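You operate a simulated robot arm through the tools that you are given. There is no shell and no other tool.

You run a simulated robot arm. Do the job below in one go: nothing can be reset, and whatever is moved stays where it is left.

TASK
Put things in order on the packing bench top. At the end: the grey parcel from the packing bench top stands where the blue cleaning block stood; the white route marker from the packing bench top stands where the grey corner piece stood; the grey corner piece from the packing bench top is on the green board; the blue cleaning block from the packing bench top stands where the white route marker stood; whatever was shut is shut again. Leave all else as you found it, and nothing knocked over. Set down upright: corner piece.

Only the result counts: the job must be done as asked and must still hold three seconds after the hand-in. Knocking over, shifting, dropping, spilling or breaking anything else fails it.

THE ROBOT
A 6-joint arm with a two-finger gripper, fixed in place. Base frame: the origin is at the foot of the arm, x ahead of it, y to its left, z up; the work surface is at about z = 0. Readings come in mm, degrees, newtons and seconds.
With the tool pointing down near the work surface it reaches from about 240 to 620 mm from the base axis. Its first joint turns from -66.0 to 66.0 degrees. Payload 1.37 kg.
The tool frame sits at the grasp point between the pads (the TCP): z along the fingers, y along the line on which they close. The tips reach 22 mm beyond it. The gripper opens to 92 mm; its body begins 65 mm behind the TCP.
Orientation is told as [roll, pitch, yaw] about the base's x, y, z axes, in that order, counted from this pose: with the fingers straight down and closing along the base's y, the tool's x points along the base's -x, its y along +y and its z along -z.

THE INTERFACE
- The arm moves only by the tool servo_tool. Its arguments are lists of equal length, an entry for each row: "travel": the shift along the base's x, y, z in units of 30 mm (1.0 is 30 mm), a list of three; "delta_rot": the turn, a rotation vector about the base's x, y, z in units of 8 degrees (1.0 is 8 degrees), a list of three; "hand": the opening, from 0 (shut) to 1 (fully open). In form: {"travel": [[tx, ty, tz], ...], "delta_rot": [[ax, ay, az], ...], "hand": [hand, ...]}. A call has 1 to 20 rows; each row shifts and turns the commanded pose from where the row before left it. A call with a number of a shift or a turn outside -1 to 1 is refused whole. Rows are played at 5 a second. More than 50 mm and 8.6 degrees between two rows, or a gripper value outside its range, and nothing of the call is played. Where a pose cannot be reached the arm comes as near as it can. A force on the tool above 40 N (or 10 N above the force at the start of the call, whichever is more), or a blocked arm, ends the call early, and 0.2 s more pass. The fingers move at their own pace (about 59.9 mm/s each) and stop on an object; they squeeze with about 26 N. The grip force told is the motor's: it shows also when the fingers shut on nothing. Time passes only in rows, and 0.2 s behind the last, so rows that do not move let the fingers close. It gives the time, the measured TCP pose, the force on the tool (base axes), the opening and the grip force at its end, in the units of the frame above (readings bear some noise), with the torque about the TCP (base axes, N m) and any sound that the robot's microphone picked up.
- Cameras (640 x 400 px; columns grow to the right, rows downward): "scene" is fixed at [29, -434.1, 573.2]; the picture's right is [0.79, -0.61, 0.00], its down [-0.41, -0.54, -0.74] and it looks along [0.45, 0.58, -0.68] (base axes); focal length 230 px, centre (320, 200). "wrist" rides on the gripper at [71, 19, -102] in the tool frame; the picture's right is [-0.26, 0.96, 0.00], its down [-0.75, -0.21, -0.62] and it looks along [-0.60, -0.16, 0.78] (tool axes); focal length 280 px, centre (320, 200). There is no depth. A picture from a camera that has moved, and an enlarged one, comes with that camera's place and axes in the base frame and with its lens.
- camera(camera): a new picture of that camera. It takes no simulated time.
- inspect(camera, box): a new picture of the part [left, top, right, bottom] of that camera's present view, enlarged. It takes no simulated time.
- hand_in(): hands the job in; it is judged then, once.

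Places have to be worked out from the pictures, the camera data and where the tool is seen. Open the gripper and draw the arm clear of the work before you hand the job in, unless the task says otherwise.

The tools are called after ">>>" as name(argument=value, ...) on one line, values as JSON. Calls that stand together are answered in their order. servo_tool: Moves the arm, as the interface text tells. Its arguments: {"type":"object","properties":{"travel":{"type":"array","items":{"type":"array","items":{"type":"number"}}},"delta_rot":{"type":"array","items":{"type":"array","items":{"type":"number"}}},"hand":{"type":"array","items":{"type":"number"}}},"required":["travel","delta_rot","hand"]} The other tools are called the same way: camera (camera) takes a picture; inspect (camera, box) takes an enlarged picture of a part of a camera's view; hand_in () hands the job in.

At the start:

```text
time: 0.0
tcp_pos: [365.6, 341.2, 308.7]
orientation: [0.1, 0.0, 0.1]
ft_force: [-0.3, -0.3, -0.1]
torque: [0.0, 0.01, 0.04]
grip_width: 91.8
gripper_force: 0.1
```

scene: 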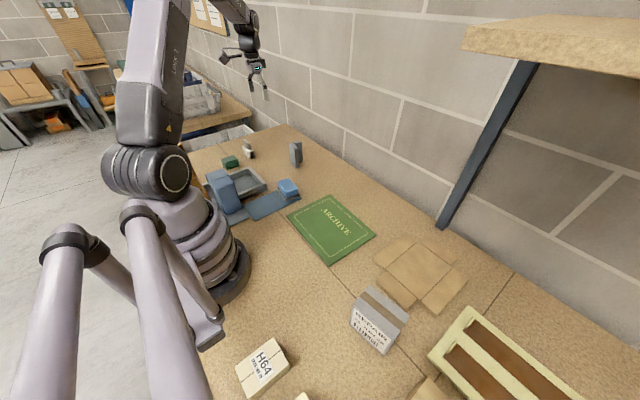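
wrist: 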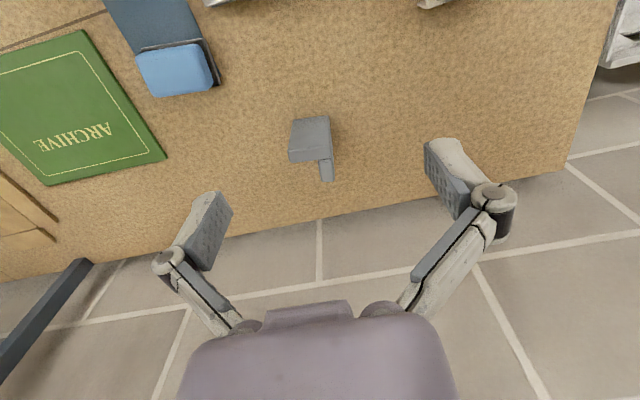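

The pictures show a green board, a grey parcel, an H64 block (perhaps the white route marker), a grey corner piece and a blue block. I'll take enlarged views to identify each item.

>>> inspect(camera="scene", box=[180, 110, 340, 230])

>>> inspect(camera="scene", box=[220, 270, 440, 400])

>>> inspect(camera="scene", box=[400, 220, 640, 400])

>>> inspect(camera="wrist", box=[100, 0, 460, 200])

```text
3.33 times, centred on (260, 170) of scene
camera zoom: at [29.0, -434.1, 573.2], right [0.79, -0.61, 0.0], down [-0.41, -0.54, -0.74], along [0.45, 0.58, -0.68], focal length 767 px, centre (520, 300)
```

zoom: 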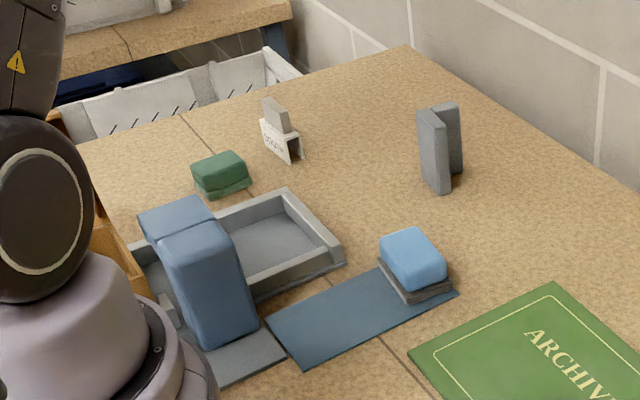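

```text
2.91 times, centred on (330, 335) of scene
camera zoom: at [29.0, -434.1, 573.2], right [0.79, -0.61, 0.0], down [-0.41, -0.54, -0.74], along [0.45, 0.58, -0.68], focal length 670 px, centre (291, -193)
```

zoom: 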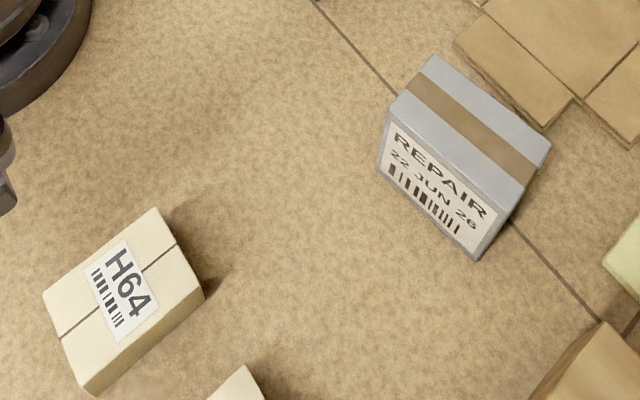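

```text
2.22 times, centred on (520, 310) of scene
camera zoom: at [29.0, -434.1, 573.2], right [0.79, -0.61, 0.0], down [-0.41, -0.54, -0.74], along [0.45, 0.58, -0.68], focal length 511 px, centre (-124, -44)
```

zoom: 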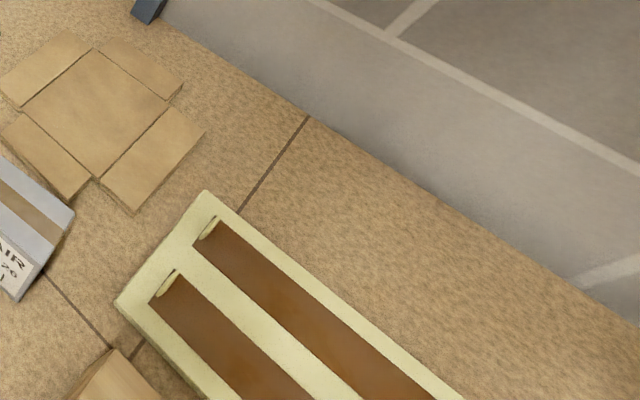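

```text
1.78 times, centred on (280, 100) of wrist
camera zoom: at [294.9, 360.2, 410.8], right [0.26, 0.97, 0.0], down [0.75, -0.21, 0.62], along [0.6, -0.16, -0.78], focal length 498 px, centre (391, 378)
```

zoom: 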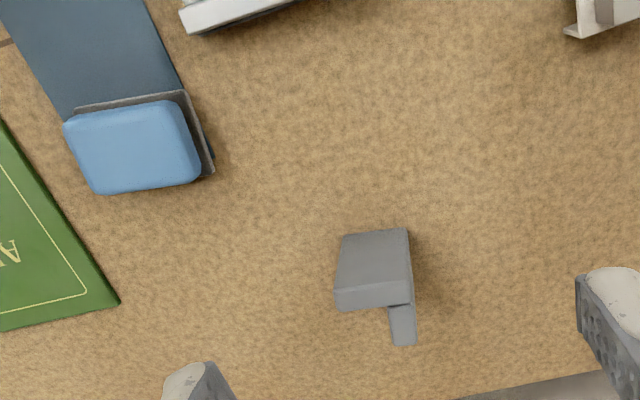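

The layout is clear enough: corner piece near (450, 290), light-blue block on the dark-blue mat, small white tent-like marker further left. I'll enlarge each to measure footprints.

>>> inspect(camera="scene", box=[275, 130, 319, 174])

>>> inspect(camera="scene", box=[218, 130, 268, 175])

>>> inspect(camera="scene", box=[240, 165, 310, 225])

>>> inspect(camera="scene", box=[340, 275, 420, 365])

>>> inspect(camera="wrist", box=[260, 90, 370, 200])

>>> inspect(camera="wrist", box=[120, 0, 240, 110])

```text
9.09 times, centred on (297, 152) of scene
camera zoom: at [29.0, -434.1, 573.2], right [0.79, -0.61, 0.0], down [-0.41, -0.54, -0.74], along [0.45, 0.58, -0.68], focal length 2092 px, centre (529, 636)
```

zoom: 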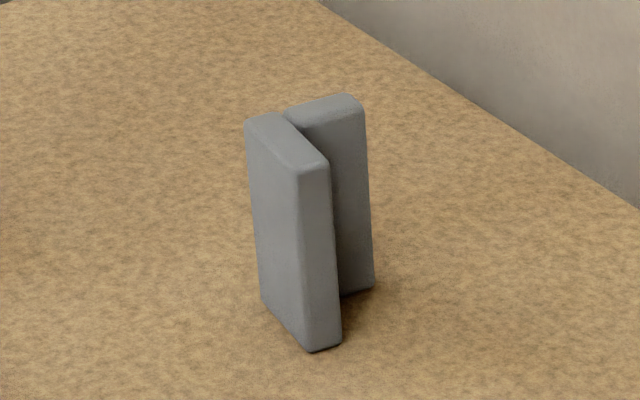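

```text
8.89 times, centred on (243, 152) of scene
camera zoom: at [29.0, -434.1, 573.2], right [0.79, -0.61, 0.0], down [-0.41, -0.54, -0.74], along [0.45, 0.58, -0.68], focal length 2046 px, centre (1004, 622)
```

zoom: 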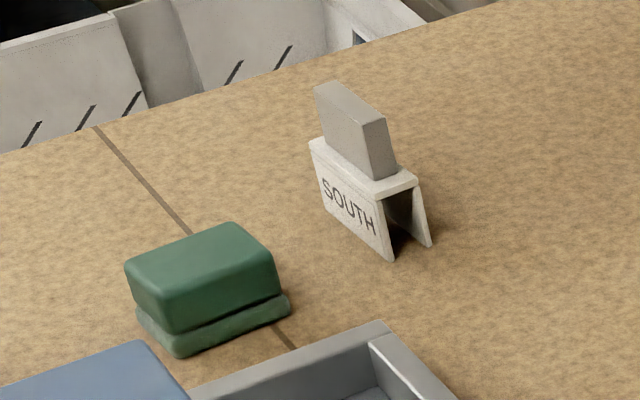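

```text
6.67 times, centred on (275, 195) of scene
camera zoom: at [29.0, -434.1, 573.2], right [0.79, -0.61, 0.0], down [-0.41, -0.54, -0.74], along [0.45, 0.58, -0.68], focal length 1534 px, centre (620, 233)
```

zoom: 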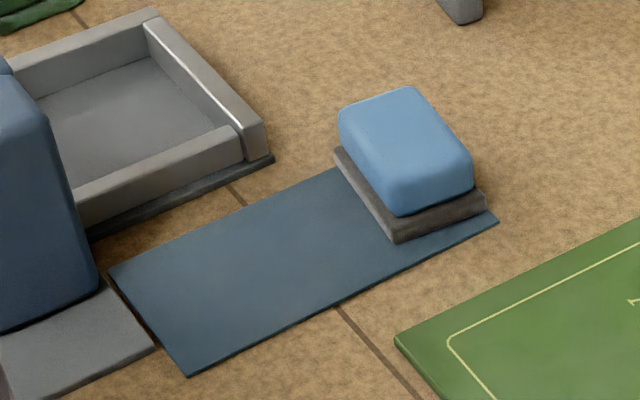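

```text
4.44 times, centred on (380, 320) of scene
camera zoom: at [29.0, -434.1, 573.2], right [0.79, -0.61, 0.0], down [-0.41, -0.54, -0.74], along [0.45, 0.58, -0.68], focal length 1023 px, centre (53, -333)
```

zoom: 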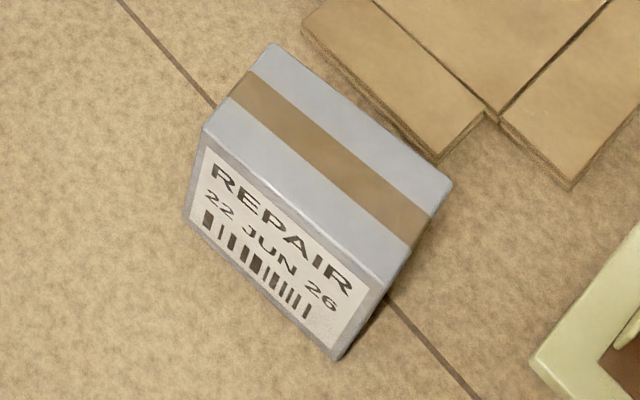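

```text
3.64 times, centred on (315, 145) of wrist
camera zoom: at [294.9, 360.2, 410.8], right [0.26, 0.97, 0.0], down [0.75, -0.21, 0.62], along [0.6, -0.16, -0.78], focal length 1020 px, centre (338, 400)
```

zoom: 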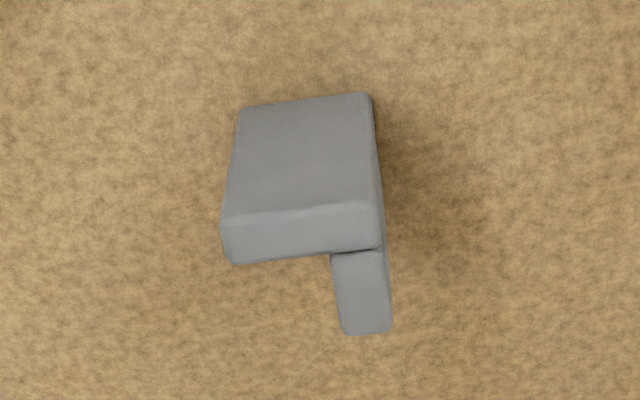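

```text
3.64 times, centred on (180, 55) of wrist
camera zoom: at [294.9, 360.2, 410.8], right [0.26, 0.97, 0.0], down [0.75, -0.21, 0.62], along [0.6, -0.16, -0.78], focal length 1020 px, centre (829, 727)
```

zoom: 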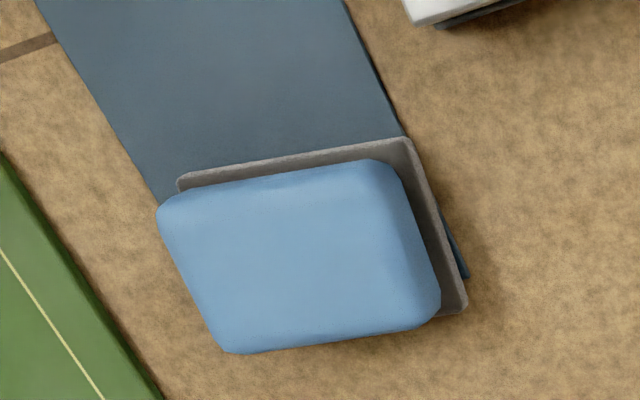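

The corner piece is an L-profile about 50×50×97 mm with its corner near (450, 322). The blue block's footprint is about 56×87 mm centred near (339, 160). I lower the hand in free air for a closer wrist view of the corner piece.

>>> servo_tool(travel=[[0, 0, -1], [0, 0, -1], [0, 0, -1], [0, 0, -1], [0, 0, -0.3], [0, 0, 0]], delta_rot=[[0, 0, 0], [0, 0, 0], [0, 0, 0], [0, 0, 0], [0, 0, 0], [0, 0, 0]], hand=[1, 1, 1, 1, 1, 1])

>>> camera(camera="wrist")

>>> camera(camera="scene")

```text
time: 1.4
tcp_pos: [367.5, 340.3, 179.0]
orientation: [0.1, 0.0, 0.1]
ft_force: [0.6, -0.2, 0.4]
torque: [0.0, 0.02, -0.02]
grip_width: 92.1
gripper_force: 0.1
```

```text
taken
camera wrist: at [296.0, 359.5, 282.1], right [0.26, 0.97, 0.0], down [0.75, -0.21, 0.62], along [0.6, -0.16, -0.78], focal length 280 px, centre (320, 200)
```

wrist: 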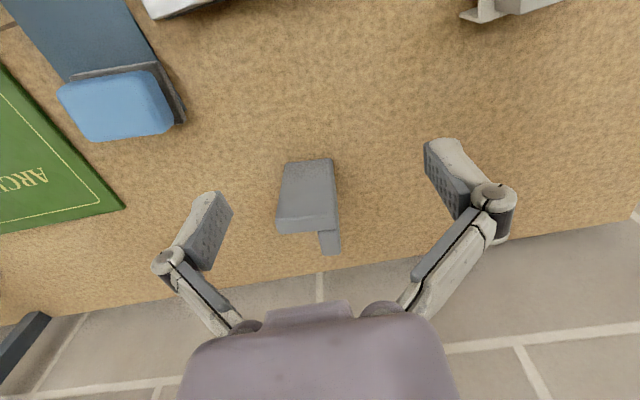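

```text
taken
```

scene: 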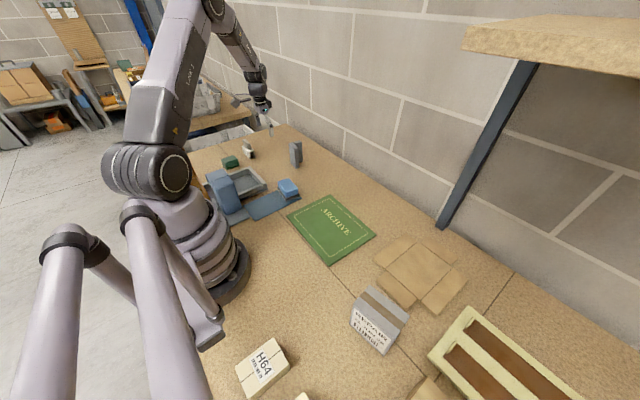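

The hand is at about (367, 340, 179). I enlarge the corner piece and the other objects for measurement.

>>> inspect(camera="wrist", box=[255, 140, 365, 260])

>>> inspect(camera="wrist", box=[40, 30, 200, 150])

```text
3.33 times, centred on (310, 200) of wrist
camera zoom: at [296.0, 359.5, 282.1], right [0.26, 0.97, 0.0], down [0.75, -0.21, 0.62], along [0.6, -0.16, -0.78], focal length 935 px, centre (353, 200)
```

zoom: 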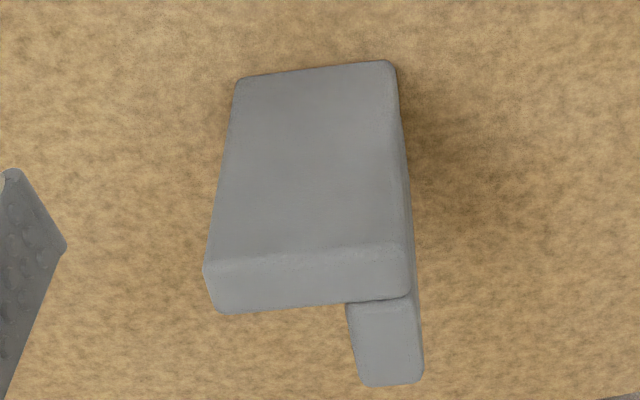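

```text
3.33 times, centred on (120, 90) of wrist
camera zoom: at [296.0, 359.5, 282.1], right [0.26, 0.97, 0.0], down [0.75, -0.21, 0.62], along [0.6, -0.16, -0.78], focal length 935 px, centre (987, 567)
```

zoom: 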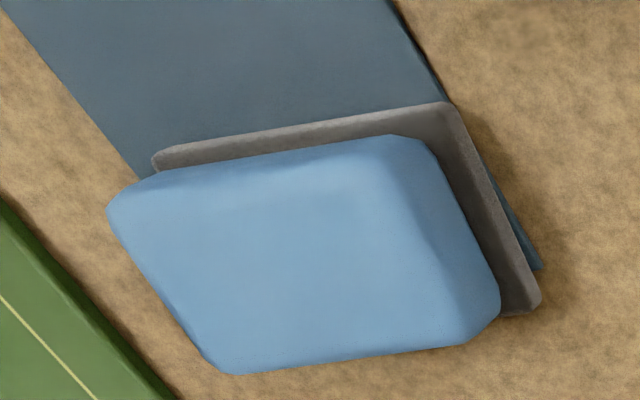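

From this view the corner piece's outer corner is near (456, 331), its two 54 mm legs run to -y and +x, and it is yawed about -6.5°. I move over the y-leg at about (463, 303), turn to match, and look before descending.

>>> servo_tool(travel=[[0.8, -0.31, 0], [0.8, -0.31, 0], [0.8, -0.31, 0], [0.8, -0.31, 0], [0, 0, 0], [0, 0, 0]], delta_rot=[[0, 0, -0.2], [0, 0, -0.2], [0, 0, -0.2], [0, 0, -0.21], [0, 0, 0], [0, 0, 0]], hand=[1, 1, 1, 1, 1, 1])

>>> camera(camera="wrist")

```text
time: 2.8
tcp_pos: [464.6, 305.1, 179.0]
orientation: [0.1, 0.0, -6.4]
ft_force: [0.7, 0.3, 0.3]
torque: [0.02, -0.01, -0.01]
grip_width: 92.1
gripper_force: 0.0
```

```text
taken
camera wrist: at [395.3, 331.5, 281.1], right [0.37, 0.93, 0.0], down [0.73, -0.29, 0.62], along [0.58, -0.23, -0.78], focal length 280 px, centre (320, 200)
```

wrist: 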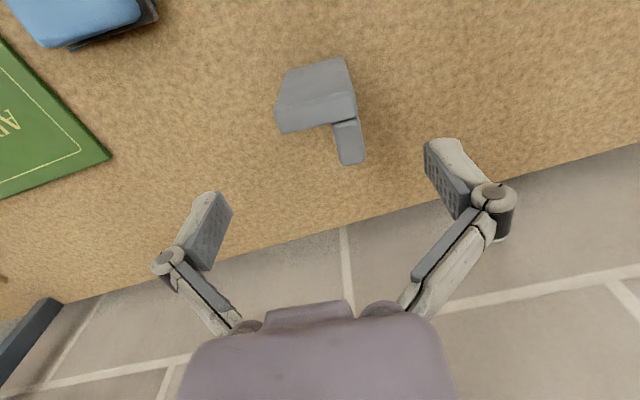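

I check the alignment with an enlarged view of the corner piece.

>>> inspect(camera="wrist", box=[260, 40, 380, 180])

```text
2.86 times, centred on (320, 110) of wrist
camera zoom: at [395.3, 331.5, 281.1], right [0.37, 0.93, 0.0], down [0.73, -0.29, 0.62], along [0.58, -0.23, -0.78], focal length 801 px, centre (320, 457)
```

zoom: 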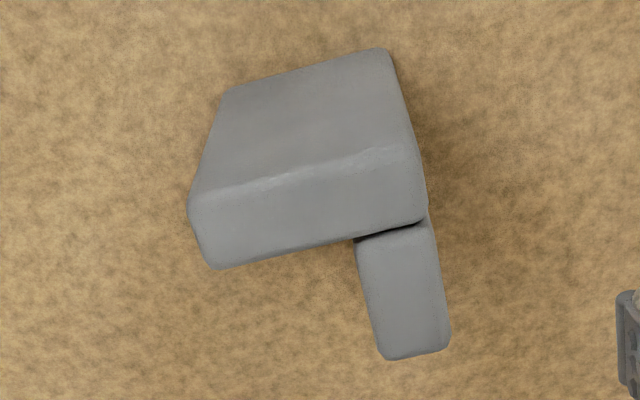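

The measurement agrees (leg centre at about (462, 302.5), yaw -7.5°). I make a small correction and descend to z≈71.

>>> servo_tool(travel=[[-0.06, -0.07, -0.6], [0, 0, -1], [0, 0, -1], [0, 0, -0.6], [0, 0, -0.4], [0, 0, 0]], delta_rot=[[0, 0, -0.12], [0, 0, 0], [0, 0, 0], [0, 0, 0], [0, 0, 0], [0, 0, 0]], hand=[1, 1, 1, 1, 1, 1])

>>> camera(camera="wrist")

>>> inspect(camera="scene", box=[260, 90, 340, 180])

```text
time: 4.2
tcp_pos: [461.7, 300.4, 70.7]
orientation: [0.2, 0.0, -7.4]
ft_force: [-0.6, 0.2, 1.1]
torque: [0.04, -0.01, 0.02]
grip_width: 92.0
gripper_force: 0.1
```

```text
taken
camera wrist: at [392.8, 329.0, 173.7], right [0.38, 0.92, 0.0], down [0.72, -0.3, 0.62], along [0.58, -0.24, -0.78], focal length 280 px, centre (320, 200)
```

wrist: 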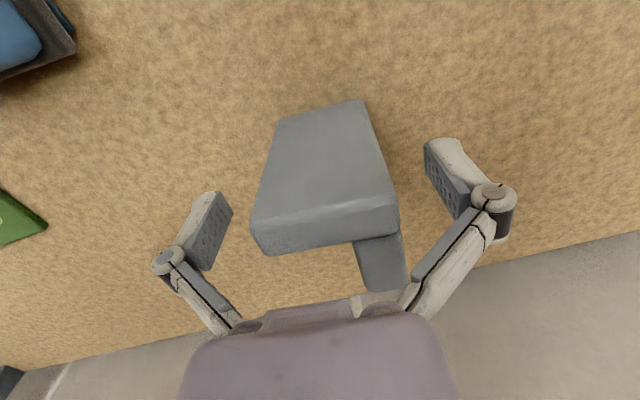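

```text
4.44 times, centred on (300, 135) of scene
camera zoom: at [29.0, -434.1, 573.2], right [0.79, -0.61, 0.0], down [-0.41, -0.54, -0.74], along [0.45, 0.58, -0.68], focal length 1023 px, centre (409, 489)
```

zoom: 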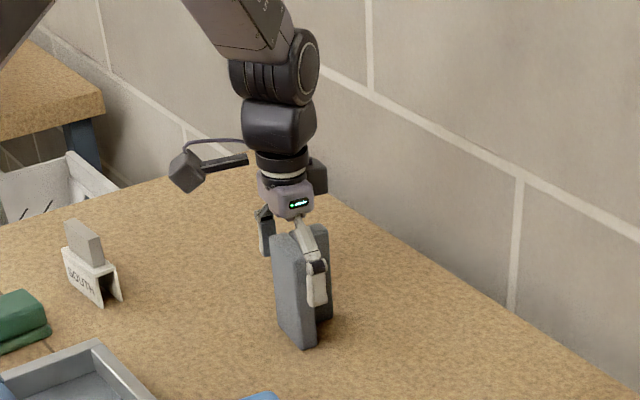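

The fingers straddle the leg well. I close the gripper.

>>> servo_tool(travel=[[0, 0, 0], [0, 0, 0], [0, 0, 0], [0, 0, 0], [0, 0, 0]], delta_rot=[[0, 0, 0], [0, 0, 0], [0, 0, 0], [0, 0, 0], [0, 0, 0]], hand=[0, 0, 0, 0, 0])

>>> camera(camera="wrist")

```text
time: 5.4
tcp_pos: [461.7, 301.0, 71.6]
orientation: [0.3, 0.0, -7.5]
ft_force: [-1.4, -2.2, 6.7]
torque: [-0.06, 0.07, -0.02]
grip_width: 54.6
gripper_force: 26.3
```

```text
taken
camera wrist: at [392.9, 329.1, 174.3], right [0.38, 0.92, 0.0], down [0.72, -0.3, 0.62], along [0.58, -0.24, -0.78], focal length 280 px, centre (320, 200)
```

wrist: 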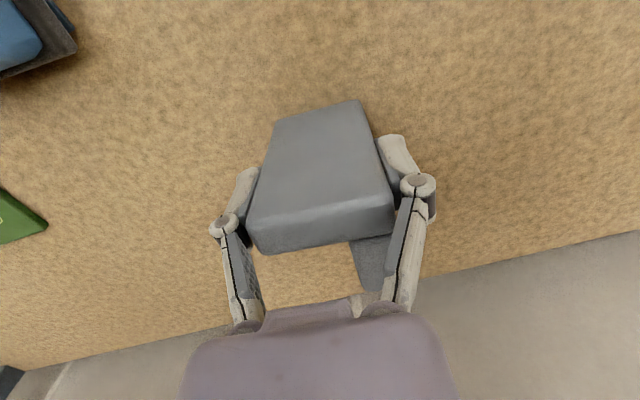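

Gripped at 54.6 mm. I lift 60 mm and check.

>>> servo_tool(travel=[[0, 0, 0.3], [0, 0, 0.7], [0, 0, 1], [0, 0, 0]], delta_rot=[[0, 0, 0], [0, 0, 0], [0, 0, 0], [0, 0, 0]], hand=[0, 0, 0, 0])

>>> camera(camera="wrist")

>>> inspect(camera="scene", box=[260, 90, 340, 180])

```text
time: 6.4
tcp_pos: [462.7, 302.2, 129.8]
orientation: [0.1, 0.1, -7.4]
ft_force: [0.1, 0.3, 0.3]
torque: [0.05, 0.03, 0.0]
grip_width: 54.6
gripper_force: 26.3
```

```text
taken
camera wrist: at [393.1, 329.5, 233.3], right [0.38, 0.92, 0.0], down [0.72, -0.3, 0.62], along [0.58, -0.24, -0.78], focal length 280 px, centre (320, 200)
```

wrist: 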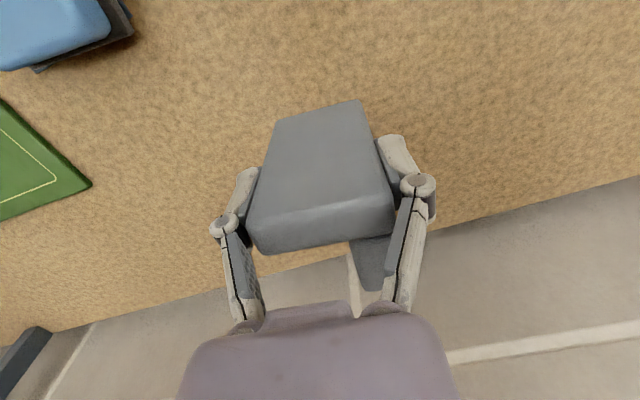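

```text
4.44 times, centred on (300, 135) of scene
camera zoom: at [29.0, -434.1, 573.2], right [0.79, -0.61, 0.0], down [-0.41, -0.54, -0.74], along [0.45, 0.58, -0.68], focal length 1023 px, centre (409, 489)
```

zoom: 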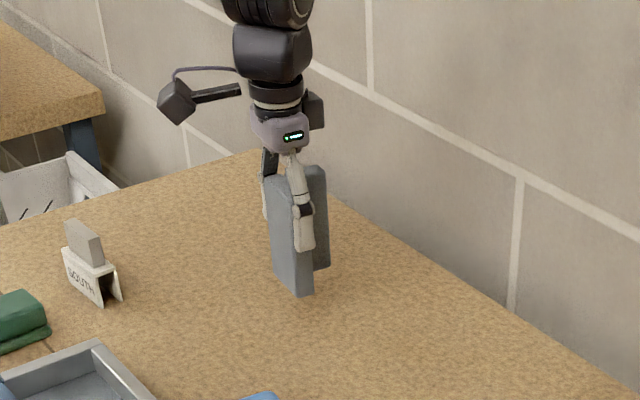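

The piece is held firmly and lifted straight. I carry it over the green board toward TCP (367, -43) at z≈150.

>>> servo_tool(travel=[[0, 0, 0.67], [-0.264, -0.957, 0], [-0.264, -0.957, 0], [-0.264, -0.957, 0], [-0.264, -0.957, 0], [-0.264, -0.957, 0], [-0.264, -0.957, 0], [-0.264, -0.957, 0], [-0.264, -0.957, 0], [-0.264, -0.957, 0], [-0.264, -0.957, 0], [-0.264, -0.957, 0], [-0.264, -0.957, 0], [0, 0, 0], [0, 0, 0]], delta_rot=[[0, 0, 0], [0, 0, 0], [0, 0, 0], [0, 0, 0], [0, 0, 0], [0, 0, 0], [0, 0, 0], [0, 0, 0], [0, 0, 0], [0, 0, 0], [0, 0, 0], [0, 0, 0], [0, 0, 0], [0, 0, 0], [0, 0, 0]], hand=[0, 0, 0, 0, 0, 0, 0, 0, 0, 0, 0, 0, 0, 0, 0])

>>> camera(camera="wrist")

>>> camera(camera="scene")

```text
time: 9.6
tcp_pos: [367.9, -42.8, 151.3]
orientation: [0.0, 0.0, -7.4]
ft_force: [0.0, 0.4, -0.9]
torque: [0.0, 0.0, -0.03]
grip_width: 54.3
gripper_force: 26.3
```

```text
taken
camera wrist: at [299.6, -14.1, 254.3], right [0.38, 0.92, 0.0], down [0.72, -0.3, 0.62], along [0.58, -0.24, -0.78], focal length 280 px, centre (320, 200)
```

wrist: 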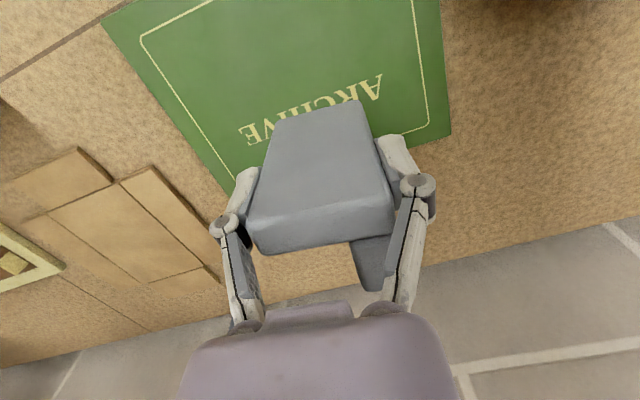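

```text
taken
```

scene: 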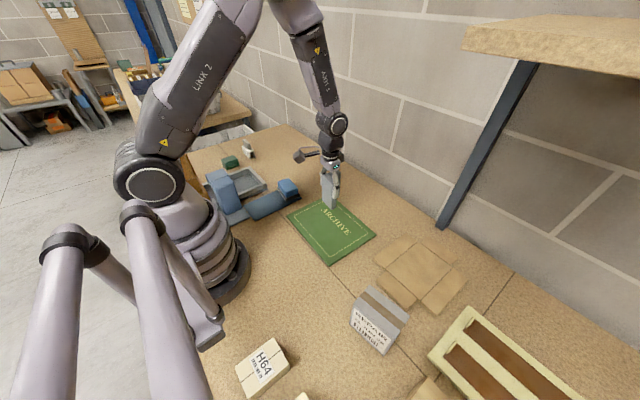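

The board spans about x 262–455, y -176–57, so the piece (footprint centre about (386, -45)) will be well inside it. I lower to z≈84 first.

>>> servo_tool(travel=[[0, 0, -0.9], [0, 0, -0.9], [0, 0, -0.4], [0, 0, 0]], delta_rot=[[0, 0, 0], [0, 0, 0], [0, 0, 0], [0, 0, 0]], hand=[0, 0, 0, 0])

>>> inspect(camera="scene", box=[280, 140, 400, 270])

```text
time: 10.6
tcp_pos: [367.6, -41.2, 84.8]
orientation: [0.2, -0.1, -7.4]
ft_force: [0.6, 0.0, 0.8]
torque: [0.0, -0.01, 0.0]
grip_width: 54.0
gripper_force: 25.6
```

```text
3.08 times, centred on (340, 205) of scene
camera zoom: at [29.0, -434.1, 573.2], right [0.79, -0.61, 0.0], down [-0.41, -0.54, -0.74], along [0.45, 0.58, -0.68], focal length 708 px, centre (258, 185)
```

zoom: 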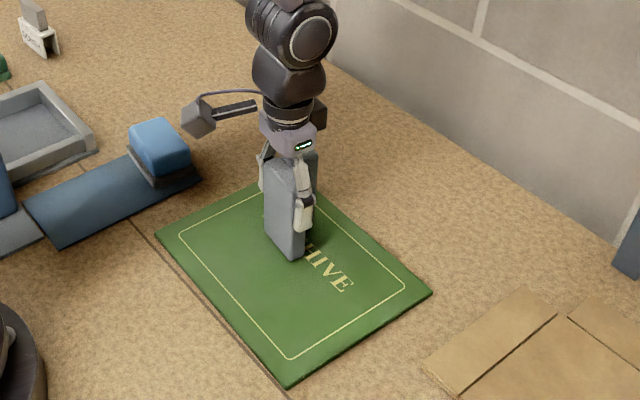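

Still free, with the bottom a few mm above the board. I lower in small steps and watch the force.

>>> servo_tool(travel=[[0, 0, -0.1], [0, 0, -0.07], [0, 0, 0]], delta_rot=[[0, 0, 0], [0, 0, 0], [0, 0, 0]], hand=[0, 0, 0])

```text
time: 11.4
tcp_pos: [366.3, -42.7, 79.6]
orientation: [0.1, -0.1, -7.4]
ft_force: [-0.3, -0.2, -0.4]
torque: [-0.01, 0.02, -0.04]
grip_width: 54.7
gripper_force: 25.3
```

>>> servo_tool(travel=[[0, 0, -0.05], [0, 0, 0]], delta_rot=[[0, 0, 0], [0, 0, 0]], hand=[0, 0])

```text
time: 12.0
tcp_pos: [366.1, -42.1, 78.6]
orientation: [0.1, 0.0, -7.5]
ft_force: [-2.7, 1.4, 14.3]
torque: [0.12, 0.08, -0.01]
grip_width: 54.5
gripper_force: 26.1
```

Contact: 14 N upward, so the piece rests on the board. I open the gripper.

>>> servo_tool(travel=[[0, 0, 0], [0, 0, 0], [0, 0, 0], [0, 0, 0]], delta_rot=[[0, 0, 0], [0, 0, 0], [0, 0, 0], [0, 0, 0]], hand=[0.65, 0.75, 1, 1])

>>> camera(camera="wrist")

>>> inspect(camera="scene", box=[280, 140, 400, 270])

```text
time: 13.0
tcp_pos: [367.2, -42.3, 79.2]
orientation: [0.1, 0.0, -7.4]
ft_force: [0.3, -0.8, -0.2]
torque: [0.06, 0.0, -0.02]
grip_width: 92.0
gripper_force: 0.0
```

```text
taken
camera wrist: at [298.0, -14.6, 181.7], right [0.38, 0.92, 0.0], down [0.72, -0.3, 0.62], along [0.58, -0.24, -0.78], focal length 280 px, centre (320, 200)
```

wrist: 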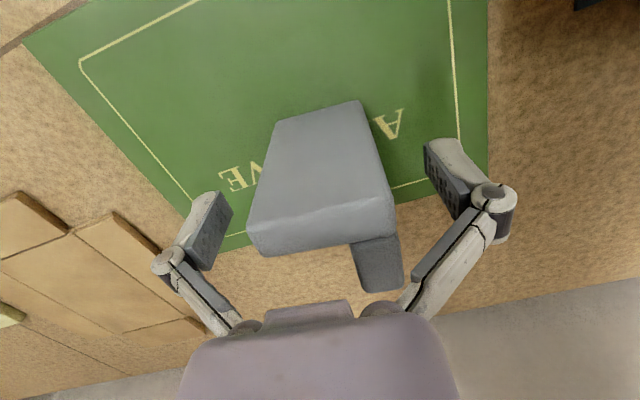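

```text
3.08 times, centred on (340, 205) of scene
camera zoom: at [29.0, -434.1, 573.2], right [0.79, -0.61, 0.0], down [-0.41, -0.54, -0.74], along [0.45, 0.58, -0.68], focal length 708 px, centre (258, 185)
```

zoom: 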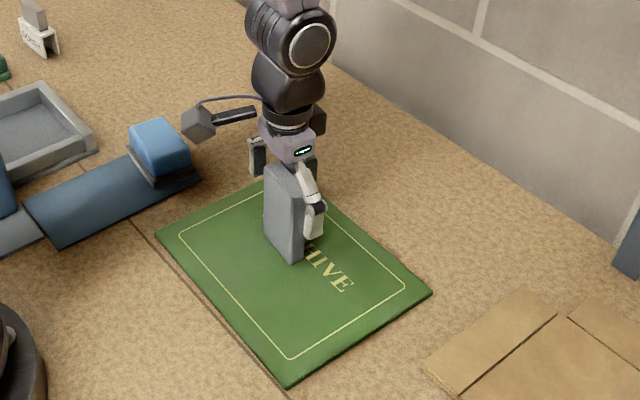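

The corner piece stands upright on the board. I rise straight up to z≈220, then swing to (296, 349) while turning to yaw 90° to look at the white marker.

>>> servo_tool(travel=[[0, 0, 0.7], [0, 0, 1], [0, 0, 1], [0, 0, 1], [0, 0, 1], [-0.169, 0.931, 0], [-0.169, 0.931, 0], [-0.169, 0.931, 0], [-0.169, 0.931, 0], [-0.169, 0.931, 0], [-0.169, 0.931, 0], [-0.169, 0.931, 0], [-0.169, 0.931, 0], [-0.169, 0.931, 0], [-0.169, 0.931, 0], [-0.169, 0.931, 0], [-0.169, 0.931, 0], [-0.169, 0.931, 0], [-0.169, 0.931, 0], [0, 0, 0]], delta_rot=[[0, 0, 0], [0, 0, 0], [0, 0, 0], [0, 0, 0], [0, 0, 0], [0, 0, 0.87], [0, 0, 0.87], [0, 0, 0.87], [0, 0, 0.87], [0, 0, 0.87], [0, 0, 0.87], [0, 0, 0.87], [0, 0, 0.87], [0, 0, 0.87], [0, 0, 0.87], [0, 0, 0.87], [0, 0, 0.87], [0, 0, 0.87], [0, 0, 0.87], [0, 0, 0]], hand=[1, 1, 1, 1, 1, 1, 1, 1, 1, 1, 1, 1, 1, 1, 1, 1, 1, 1, 1, 1])

>>> camera(camera="wrist")

>>> camera(camera="scene")

```text
time: 17.2
tcp_pos: [293.8, 348.8, 220.6]
orientation: [0.2, 0.0, 90.2]
ft_force: [0.2, -0.5, -0.4]
torque: [0.0, 0.01, 0.01]
grip_width: 91.9
gripper_force: 0.0
```

```text
taken
camera wrist: at [274.1, 277.4, 322.9], right [-0.97, 0.26, 0.0], down [0.2, 0.75, 0.62], along [0.16, 0.6, -0.78], focal length 280 px, centre (320, 200)
```

wrist: 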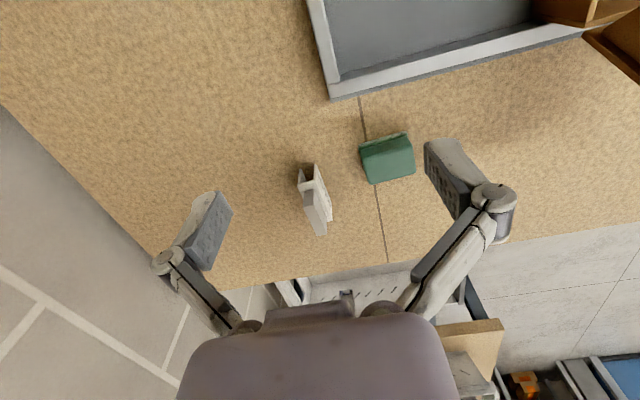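

```text
taken
```

scene: 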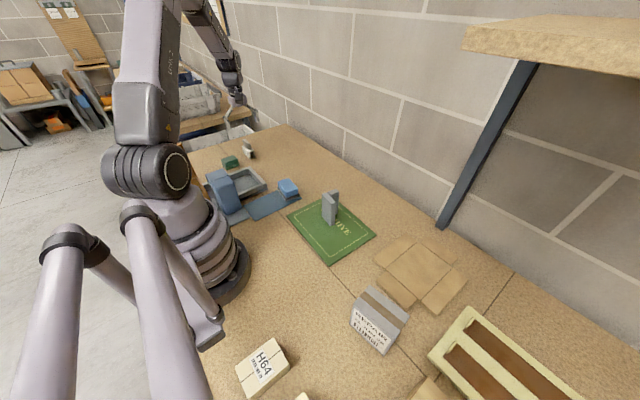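

The corner piece stands fine on the board. I enlarge the marker.

>>> inspect(camera="wrist", box=[270, 140, 380, 250])

>>> inspect(camera="scene", box=[232, 132, 266, 168])

```text
3.64 times, centred on (325, 195) of wrist
camera zoom: at [274.1, 277.4, 322.9], right [-0.97, 0.26, 0.0], down [0.2, 0.75, 0.62], along [0.16, 0.6, -0.78], focal length 1020 px, centre (302, 218)
```

zoom: 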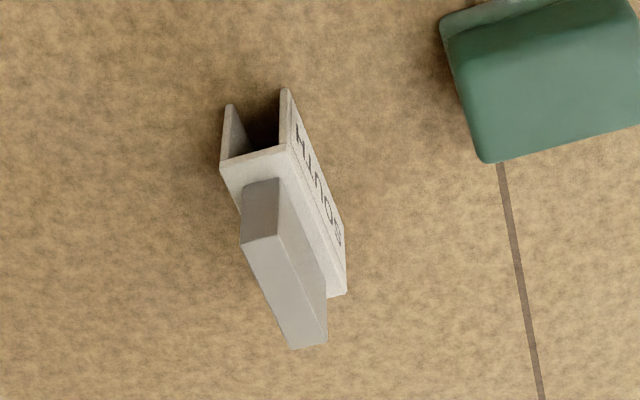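

```text
11.11 times, centred on (249, 150) of scene
camera zoom: at [29.0, -434.1, 573.2], right [0.79, -0.61, 0.0], down [-0.41, -0.54, -0.74], along [0.45, 0.58, -0.68], focal length 2557 px, centre (1109, 756)
```

zoom: 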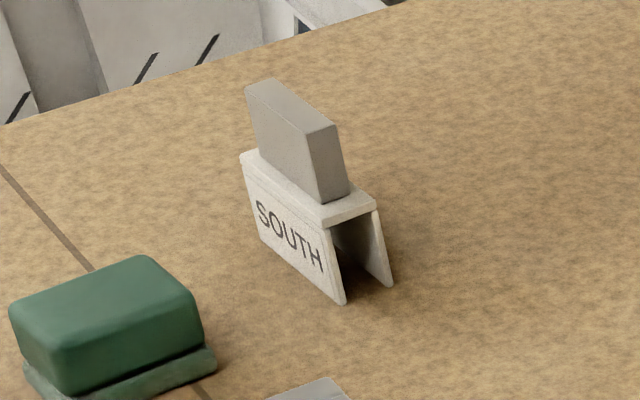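

The marker is one narrow saddle with a grey grip on top: grip about x 331–345, y 474–524, z 40–72, axis tilted about +3°. I move above it at (338, 499, 130) with the gripper half open so it clears the green block.

>>> servo_tool(travel=[[0.29, 1.0, -0.6], [0.29, 1.0, -0.6], [0.29, 1.0, -0.6], [0.29, 1.0, -0.6], [0.29, 1.0, -0.6], [0, 0, 0], [0, 0, 0]], delta_rot=[[0, 0, 0.1], [0, 0, 0.1], [0, 0, 0.15], [0, 0, 0], [0, 0, 0], [0, 0, 0], [0, 0, 0]], hand=[0.8, 0.6, 0.5, 0.5, 0.5, 0.5, 0.5])

>>> camera(camera="wrist")

>>> inspect(camera="scene", box=[210, 90, 290, 180])

```text
time: 18.8
tcp_pos: [337.2, 497.8, 126.4]
orientation: [0.1, 0.1, 92.9]
ft_force: [0.7, 0.1, -0.2]
torque: [0.01, -0.04, -0.04]
grip_width: 45.9
gripper_force: 0.0
```

```text
taken
camera wrist: at [320.6, 426.9, 229.1], right [-0.98, 0.21, 0.0], down [0.17, 0.76, 0.62], along [0.13, 0.61, -0.78], focal length 280 px, centre (320, 200)
```

wrist: 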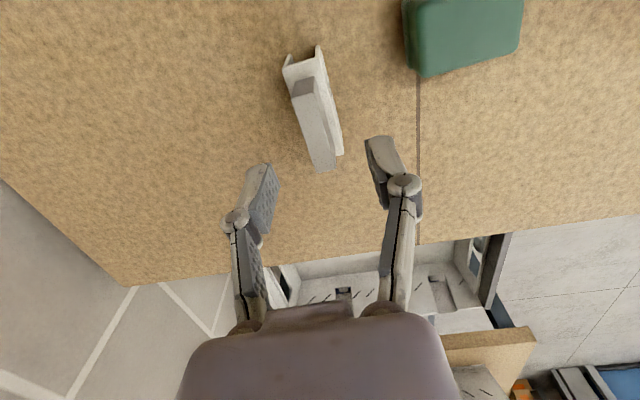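

```text
4.44 times, centred on (250, 135) of scene
camera zoom: at [29.0, -434.1, 573.2], right [0.79, -0.61, 0.0], down [-0.41, -0.54, -0.74], along [0.45, 0.58, -0.68], focal length 1023 px, centre (631, 489)
```

zoom: 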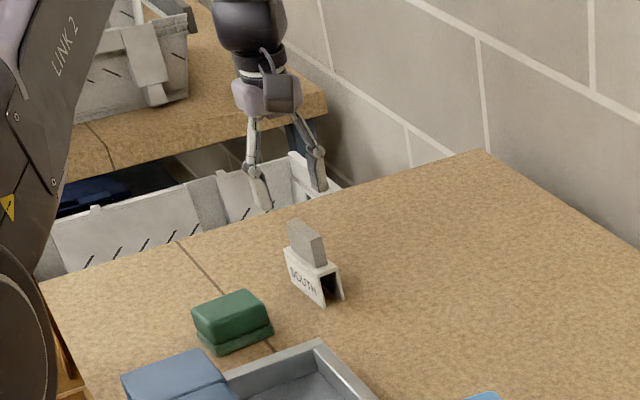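

I check the alignment in an enlarged view.

>>> inspect(camera="wrist", box=[260, 30, 380, 190])

```text
2.50 times, centred on (320, 110) of wrist
camera zoom: at [320.6, 426.9, 229.1], right [-0.98, 0.21, 0.0], down [0.17, 0.76, 0.62], along [0.13, 0.61, -0.78], focal length 701 px, centre (320, 425)
```

zoom: 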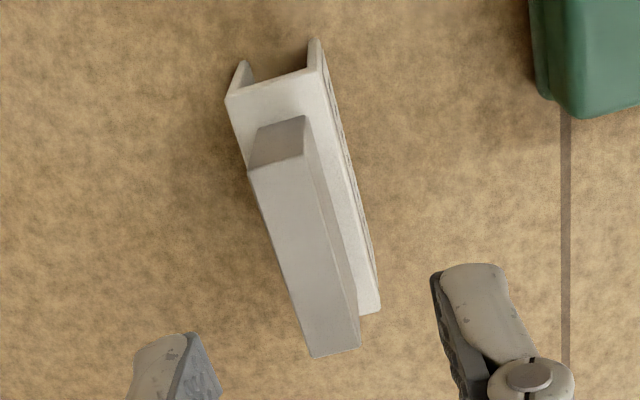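

Marker centre is about (339, 500), yaw about 93.7°. I correct by about 2–3 mm and descend toward z≈68.

>>> servo_tool(travel=[[0.08, 0.07, -0.3], [0, 0, -0.6], [0, 0, -0.6], [0, 0, -0.4], [0, 0, 0], [0, 0, 0]], delta_rot=[[0, 0, 0.1], [0, 0, 0], [0, 0, 0], [0, 0, 0], [0, 0, 0], [0, 0, 0]], hand=[0.5, 0.5, 0.5, 0.5, 0.5, 0.5])

>>> camera(camera="wrist")

>>> inspect(camera="scene", box=[220, 110, 280, 175])

```text
time: 20.2
tcp_pos: [340.5, 502.5, 70.7]
orientation: [0.1, 0.1, 93.6]
ft_force: [0.0, 0.7, 0.1]
torque: [0.02, 0.0, -0.01]
grip_width: 45.9
gripper_force: 0.0
```

```text
taken
camera wrist: at [325.6, 429.7, 174.2], right [-0.98, 0.2, 0.0], down [0.16, 0.77, 0.62], along [0.12, 0.61, -0.78], focal length 280 px, centre (320, 200)
```

wrist: 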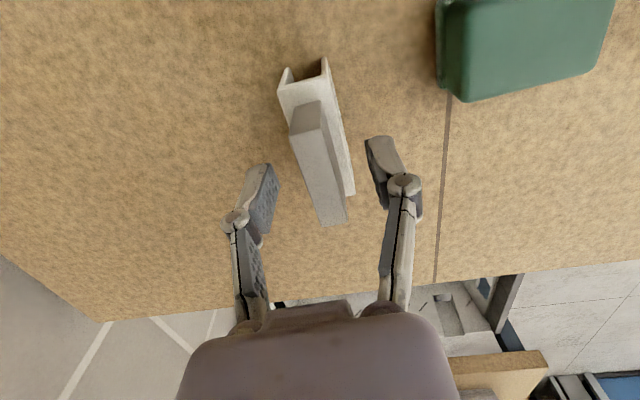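

```text
6.15 times, centred on (250, 142) of scene
camera zoom: at [29.0, -434.1, 573.2], right [0.79, -0.61, 0.0], down [-0.41, -0.54, -0.74], along [0.45, 0.58, -0.68], focal length 1416 px, centre (751, 554)
```

zoom: 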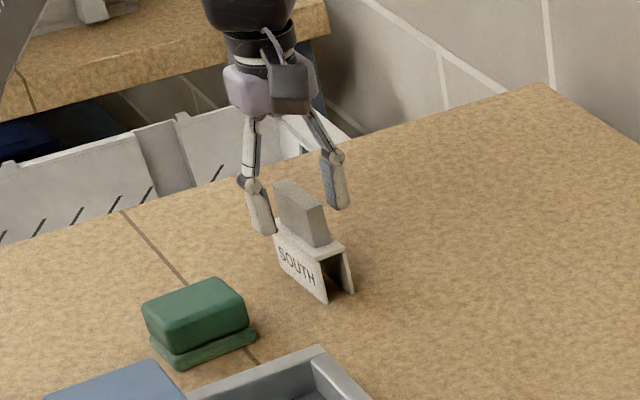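

The grip is centred between the fingers. I lower 7 mm more and close.

>>> servo_tool(travel=[[0, -0.05, -0.23], [0, 0, 0], [0, 0, 0], [0, 0, 0], [0, 0, 0], [0, 0, 0]], delta_rot=[[0, 0, 0], [0, 0, 0], [0, 0, 0], [0, 0, 0], [0, 0, 0], [0, 0, 0]], hand=[0.5, 0.5, 0, 0, 0, 0])

>>> camera(camera="wrist")

```text
time: 21.6
tcp_pos: [340.8, 500.0, 64.8]
orientation: [0.1, 0.0, 93.7]
ft_force: [0.0, 0.6, -1.1]
torque: [-0.01, -0.03, 0.03]
grip_width: 12.9
gripper_force: 26.3
```

```text
taken
camera wrist: at [325.8, 428.1, 168.4], right [-0.98, 0.2, 0.0], down [0.16, 0.77, 0.62], along [0.12, 0.61, -0.78], focal length 280 px, centre (320, 200)
```

wrist: 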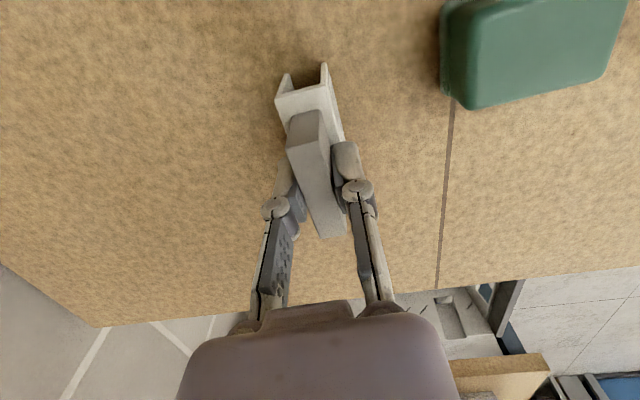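

The grip is held at 12.9 mm. I lift gently and check that the whole marker comes up.

>>> servo_tool(travel=[[0, 0, 0.3], [0, 0, 0.5], [0, 0, 0.5], [0, 0, 0]], delta_rot=[[0, 0, 0], [0, 0, 0], [0, 0, 0], [0, 0, 0]], hand=[0, 0, 0, 0])

>>> camera(camera="wrist")

>>> inspect(camera="scene", box=[220, 110, 280, 175])

```text
time: 22.6
tcp_pos: [338.7, 500.4, 104.6]
orientation: [0.2, 0.0, 93.8]
ft_force: [1.1, 0.0, -0.4]
torque: [0.02, 0.02, -0.04]
grip_width: 12.8
gripper_force: 25.6
```

```text
taken
camera wrist: at [324.3, 428.4, 207.2], right [-0.98, 0.2, 0.0], down [0.16, 0.77, 0.62], along [0.12, 0.61, -0.78], focal length 280 px, centre (320, 200)
```

wrist: 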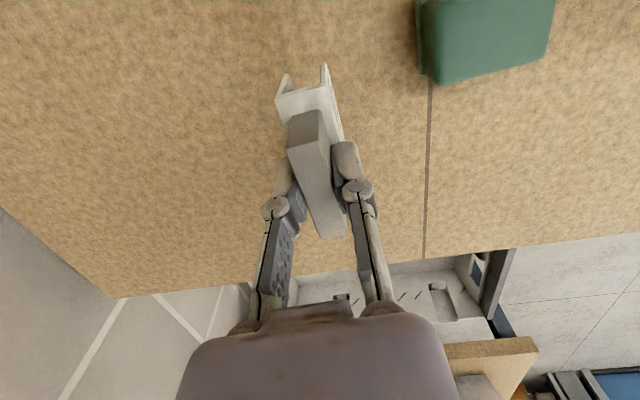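

```text
6.15 times, centred on (250, 142) of scene
camera zoom: at [29.0, -434.1, 573.2], right [0.79, -0.61, 0.0], down [-0.41, -0.54, -0.74], along [0.45, 0.58, -0.68], focal length 1416 px, centre (751, 554)
```

zoom: 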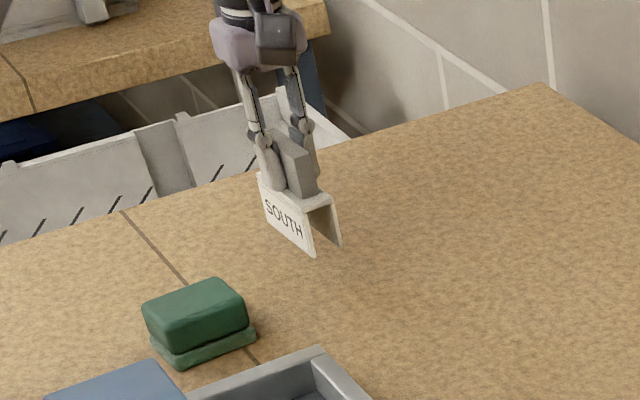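

The whole marker came up. I carry it to the corner piece's old spot, about (477, 304.5).

>>> servo_tool(travel=[[0.654, -0.933, 0], [0.654, -0.933, 0], [0.654, -0.933, 0], [0.654, -0.933, 0], [0.654, -0.933, 0], [0.654, -0.933, 0], [0.654, -0.933, 0], [0, 0, 0], [0, 0, 0]], delta_rot=[[0, 0, -0.06], [0, 0, -0.06], [0, 0, -0.06], [0, 0, -0.06], [0, 0, -0.06], [0, 0, -0.06], [0, 0, -0.06], [0, 0, 0], [0, 0, 0]], hand=[0, 0, 0, 0, 0, 0, 0, 0, 0])

>>> camera(camera="wrist")

>>> camera(camera="scene")

```text
time: 24.6
tcp_pos: [476.9, 302.1, 102.2]
orientation: [0.1, -0.1, 90.3]
ft_force: [-1.0, 0.1, 0.2]
torque: [0.06, 0.0, 0.0]
grip_width: 12.6
gripper_force: 25.9
```

```text
taken
camera wrist: at [458.7, 231.4, 206.2], right [-0.97, 0.26, 0.0], down [0.2, 0.75, 0.62], along [0.16, 0.6, -0.78], focal length 280 px, centre (320, 200)
```

wrist: 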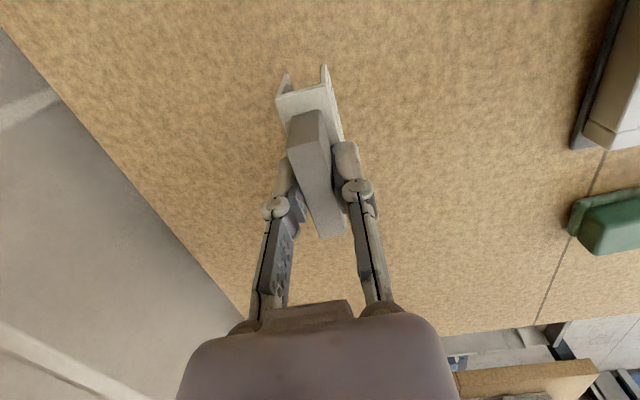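

```text
taken
```

scene: 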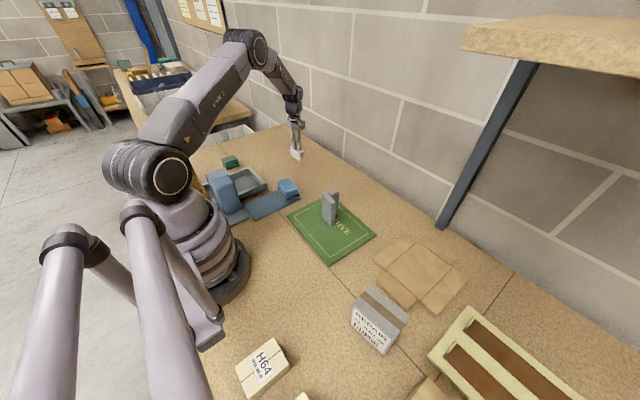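

The marker hangs over the corner piece's old spot. I lower it to just above the bench.

>>> servo_tool(travel=[[0, 0.03, -0.6], [0, 0.03, -0.5], [0, 0, -0.1], [0, 0, 0]], delta_rot=[[0, 0, 0], [0, 0, 0], [0, 0, 0], [0, 0, 0]], hand=[0, 0, 0, 0])

```text
time: 25.6
tcp_pos: [477.0, 304.9, 68.1]
orientation: [0.0, 0.0, 90.3]
ft_force: [0.2, 0.5, 0.2]
torque: [0.03, 0.01, 0.01]
grip_width: 12.9
gripper_force: 25.6
```

>>> servo_tool(travel=[[0, 0, -0.08], [0, 0, 0]], delta_rot=[[0, 0, 0], [0, 0, 0]], hand=[0, 0])

```text
time: 26.2
tcp_pos: [477.9, 304.9, 65.9]
orientation: [0.1, 0.0, 90.3]
ft_force: [-0.2, -0.3, 0.2]
torque: [0.01, 0.02, -0.03]
grip_width: 13.0
gripper_force: 25.6
```

>>> servo_tool(travel=[[0, 0, -0.05], [0, 0, 0]], delta_rot=[[0, 0, 0], [0, 0, 0]], hand=[0, 0])

```text
time: 26.8
tcp_pos: [479.2, 304.6, 64.0]
orientation: [0.1, 0.0, 90.3]
ft_force: [-3.9, -3.1, 14.4]
torque: [-0.23, 0.05, -0.04]
grip_width: 12.9
gripper_force: 25.7
```

Contact with the bench at 14 N. I open to half.

>>> servo_tool(travel=[[0, 0, 0], [0, 0, 0], [0, 0, 0], [0, 0, 0]], delta_rot=[[0, 0, 0], [0, 0, 0], [0, 0, 0], [0, 0, 0]], hand=[0.25, 0.4, 0.5, 0.5])

>>> camera(camera="wrist")

>>> inspect(camera="scene", box=[260, 90, 340, 180])

```text
time: 27.8
tcp_pos: [479.0, 304.5, 64.1]
orientation: [0.1, -0.1, 90.3]
ft_force: [1.4, -0.6, 0.4]
torque: [0.01, 0.01, 0.0]
grip_width: 46.0
gripper_force: 0.1
```

```text
taken
camera wrist: at [458.6, 233.7, 166.9], right [-0.97, 0.26, 0.0], down [0.2, 0.75, 0.62], along [0.16, 0.6, -0.78], focal length 280 px, centre (320, 200)
```

wrist: 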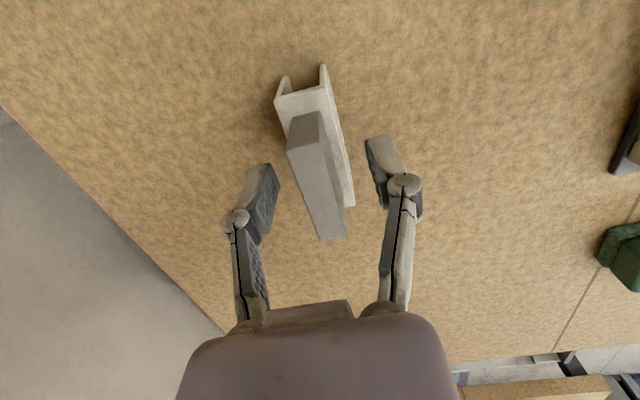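

```text
4.44 times, centred on (300, 135) of scene
camera zoom: at [29.0, -434.1, 573.2], right [0.79, -0.61, 0.0], down [-0.41, -0.54, -0.74], along [0.45, 0.58, -0.68], focal length 1023 px, centre (409, 489)
```

zoom: 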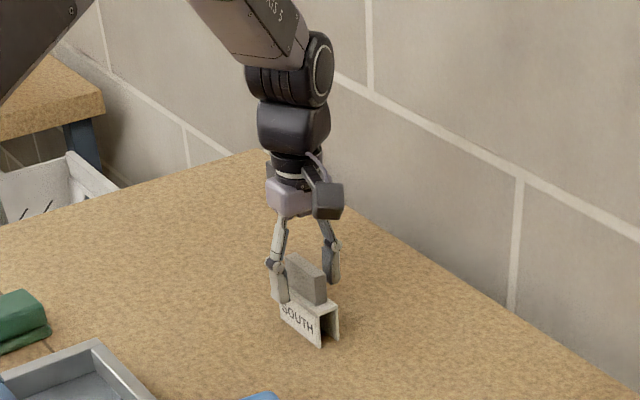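

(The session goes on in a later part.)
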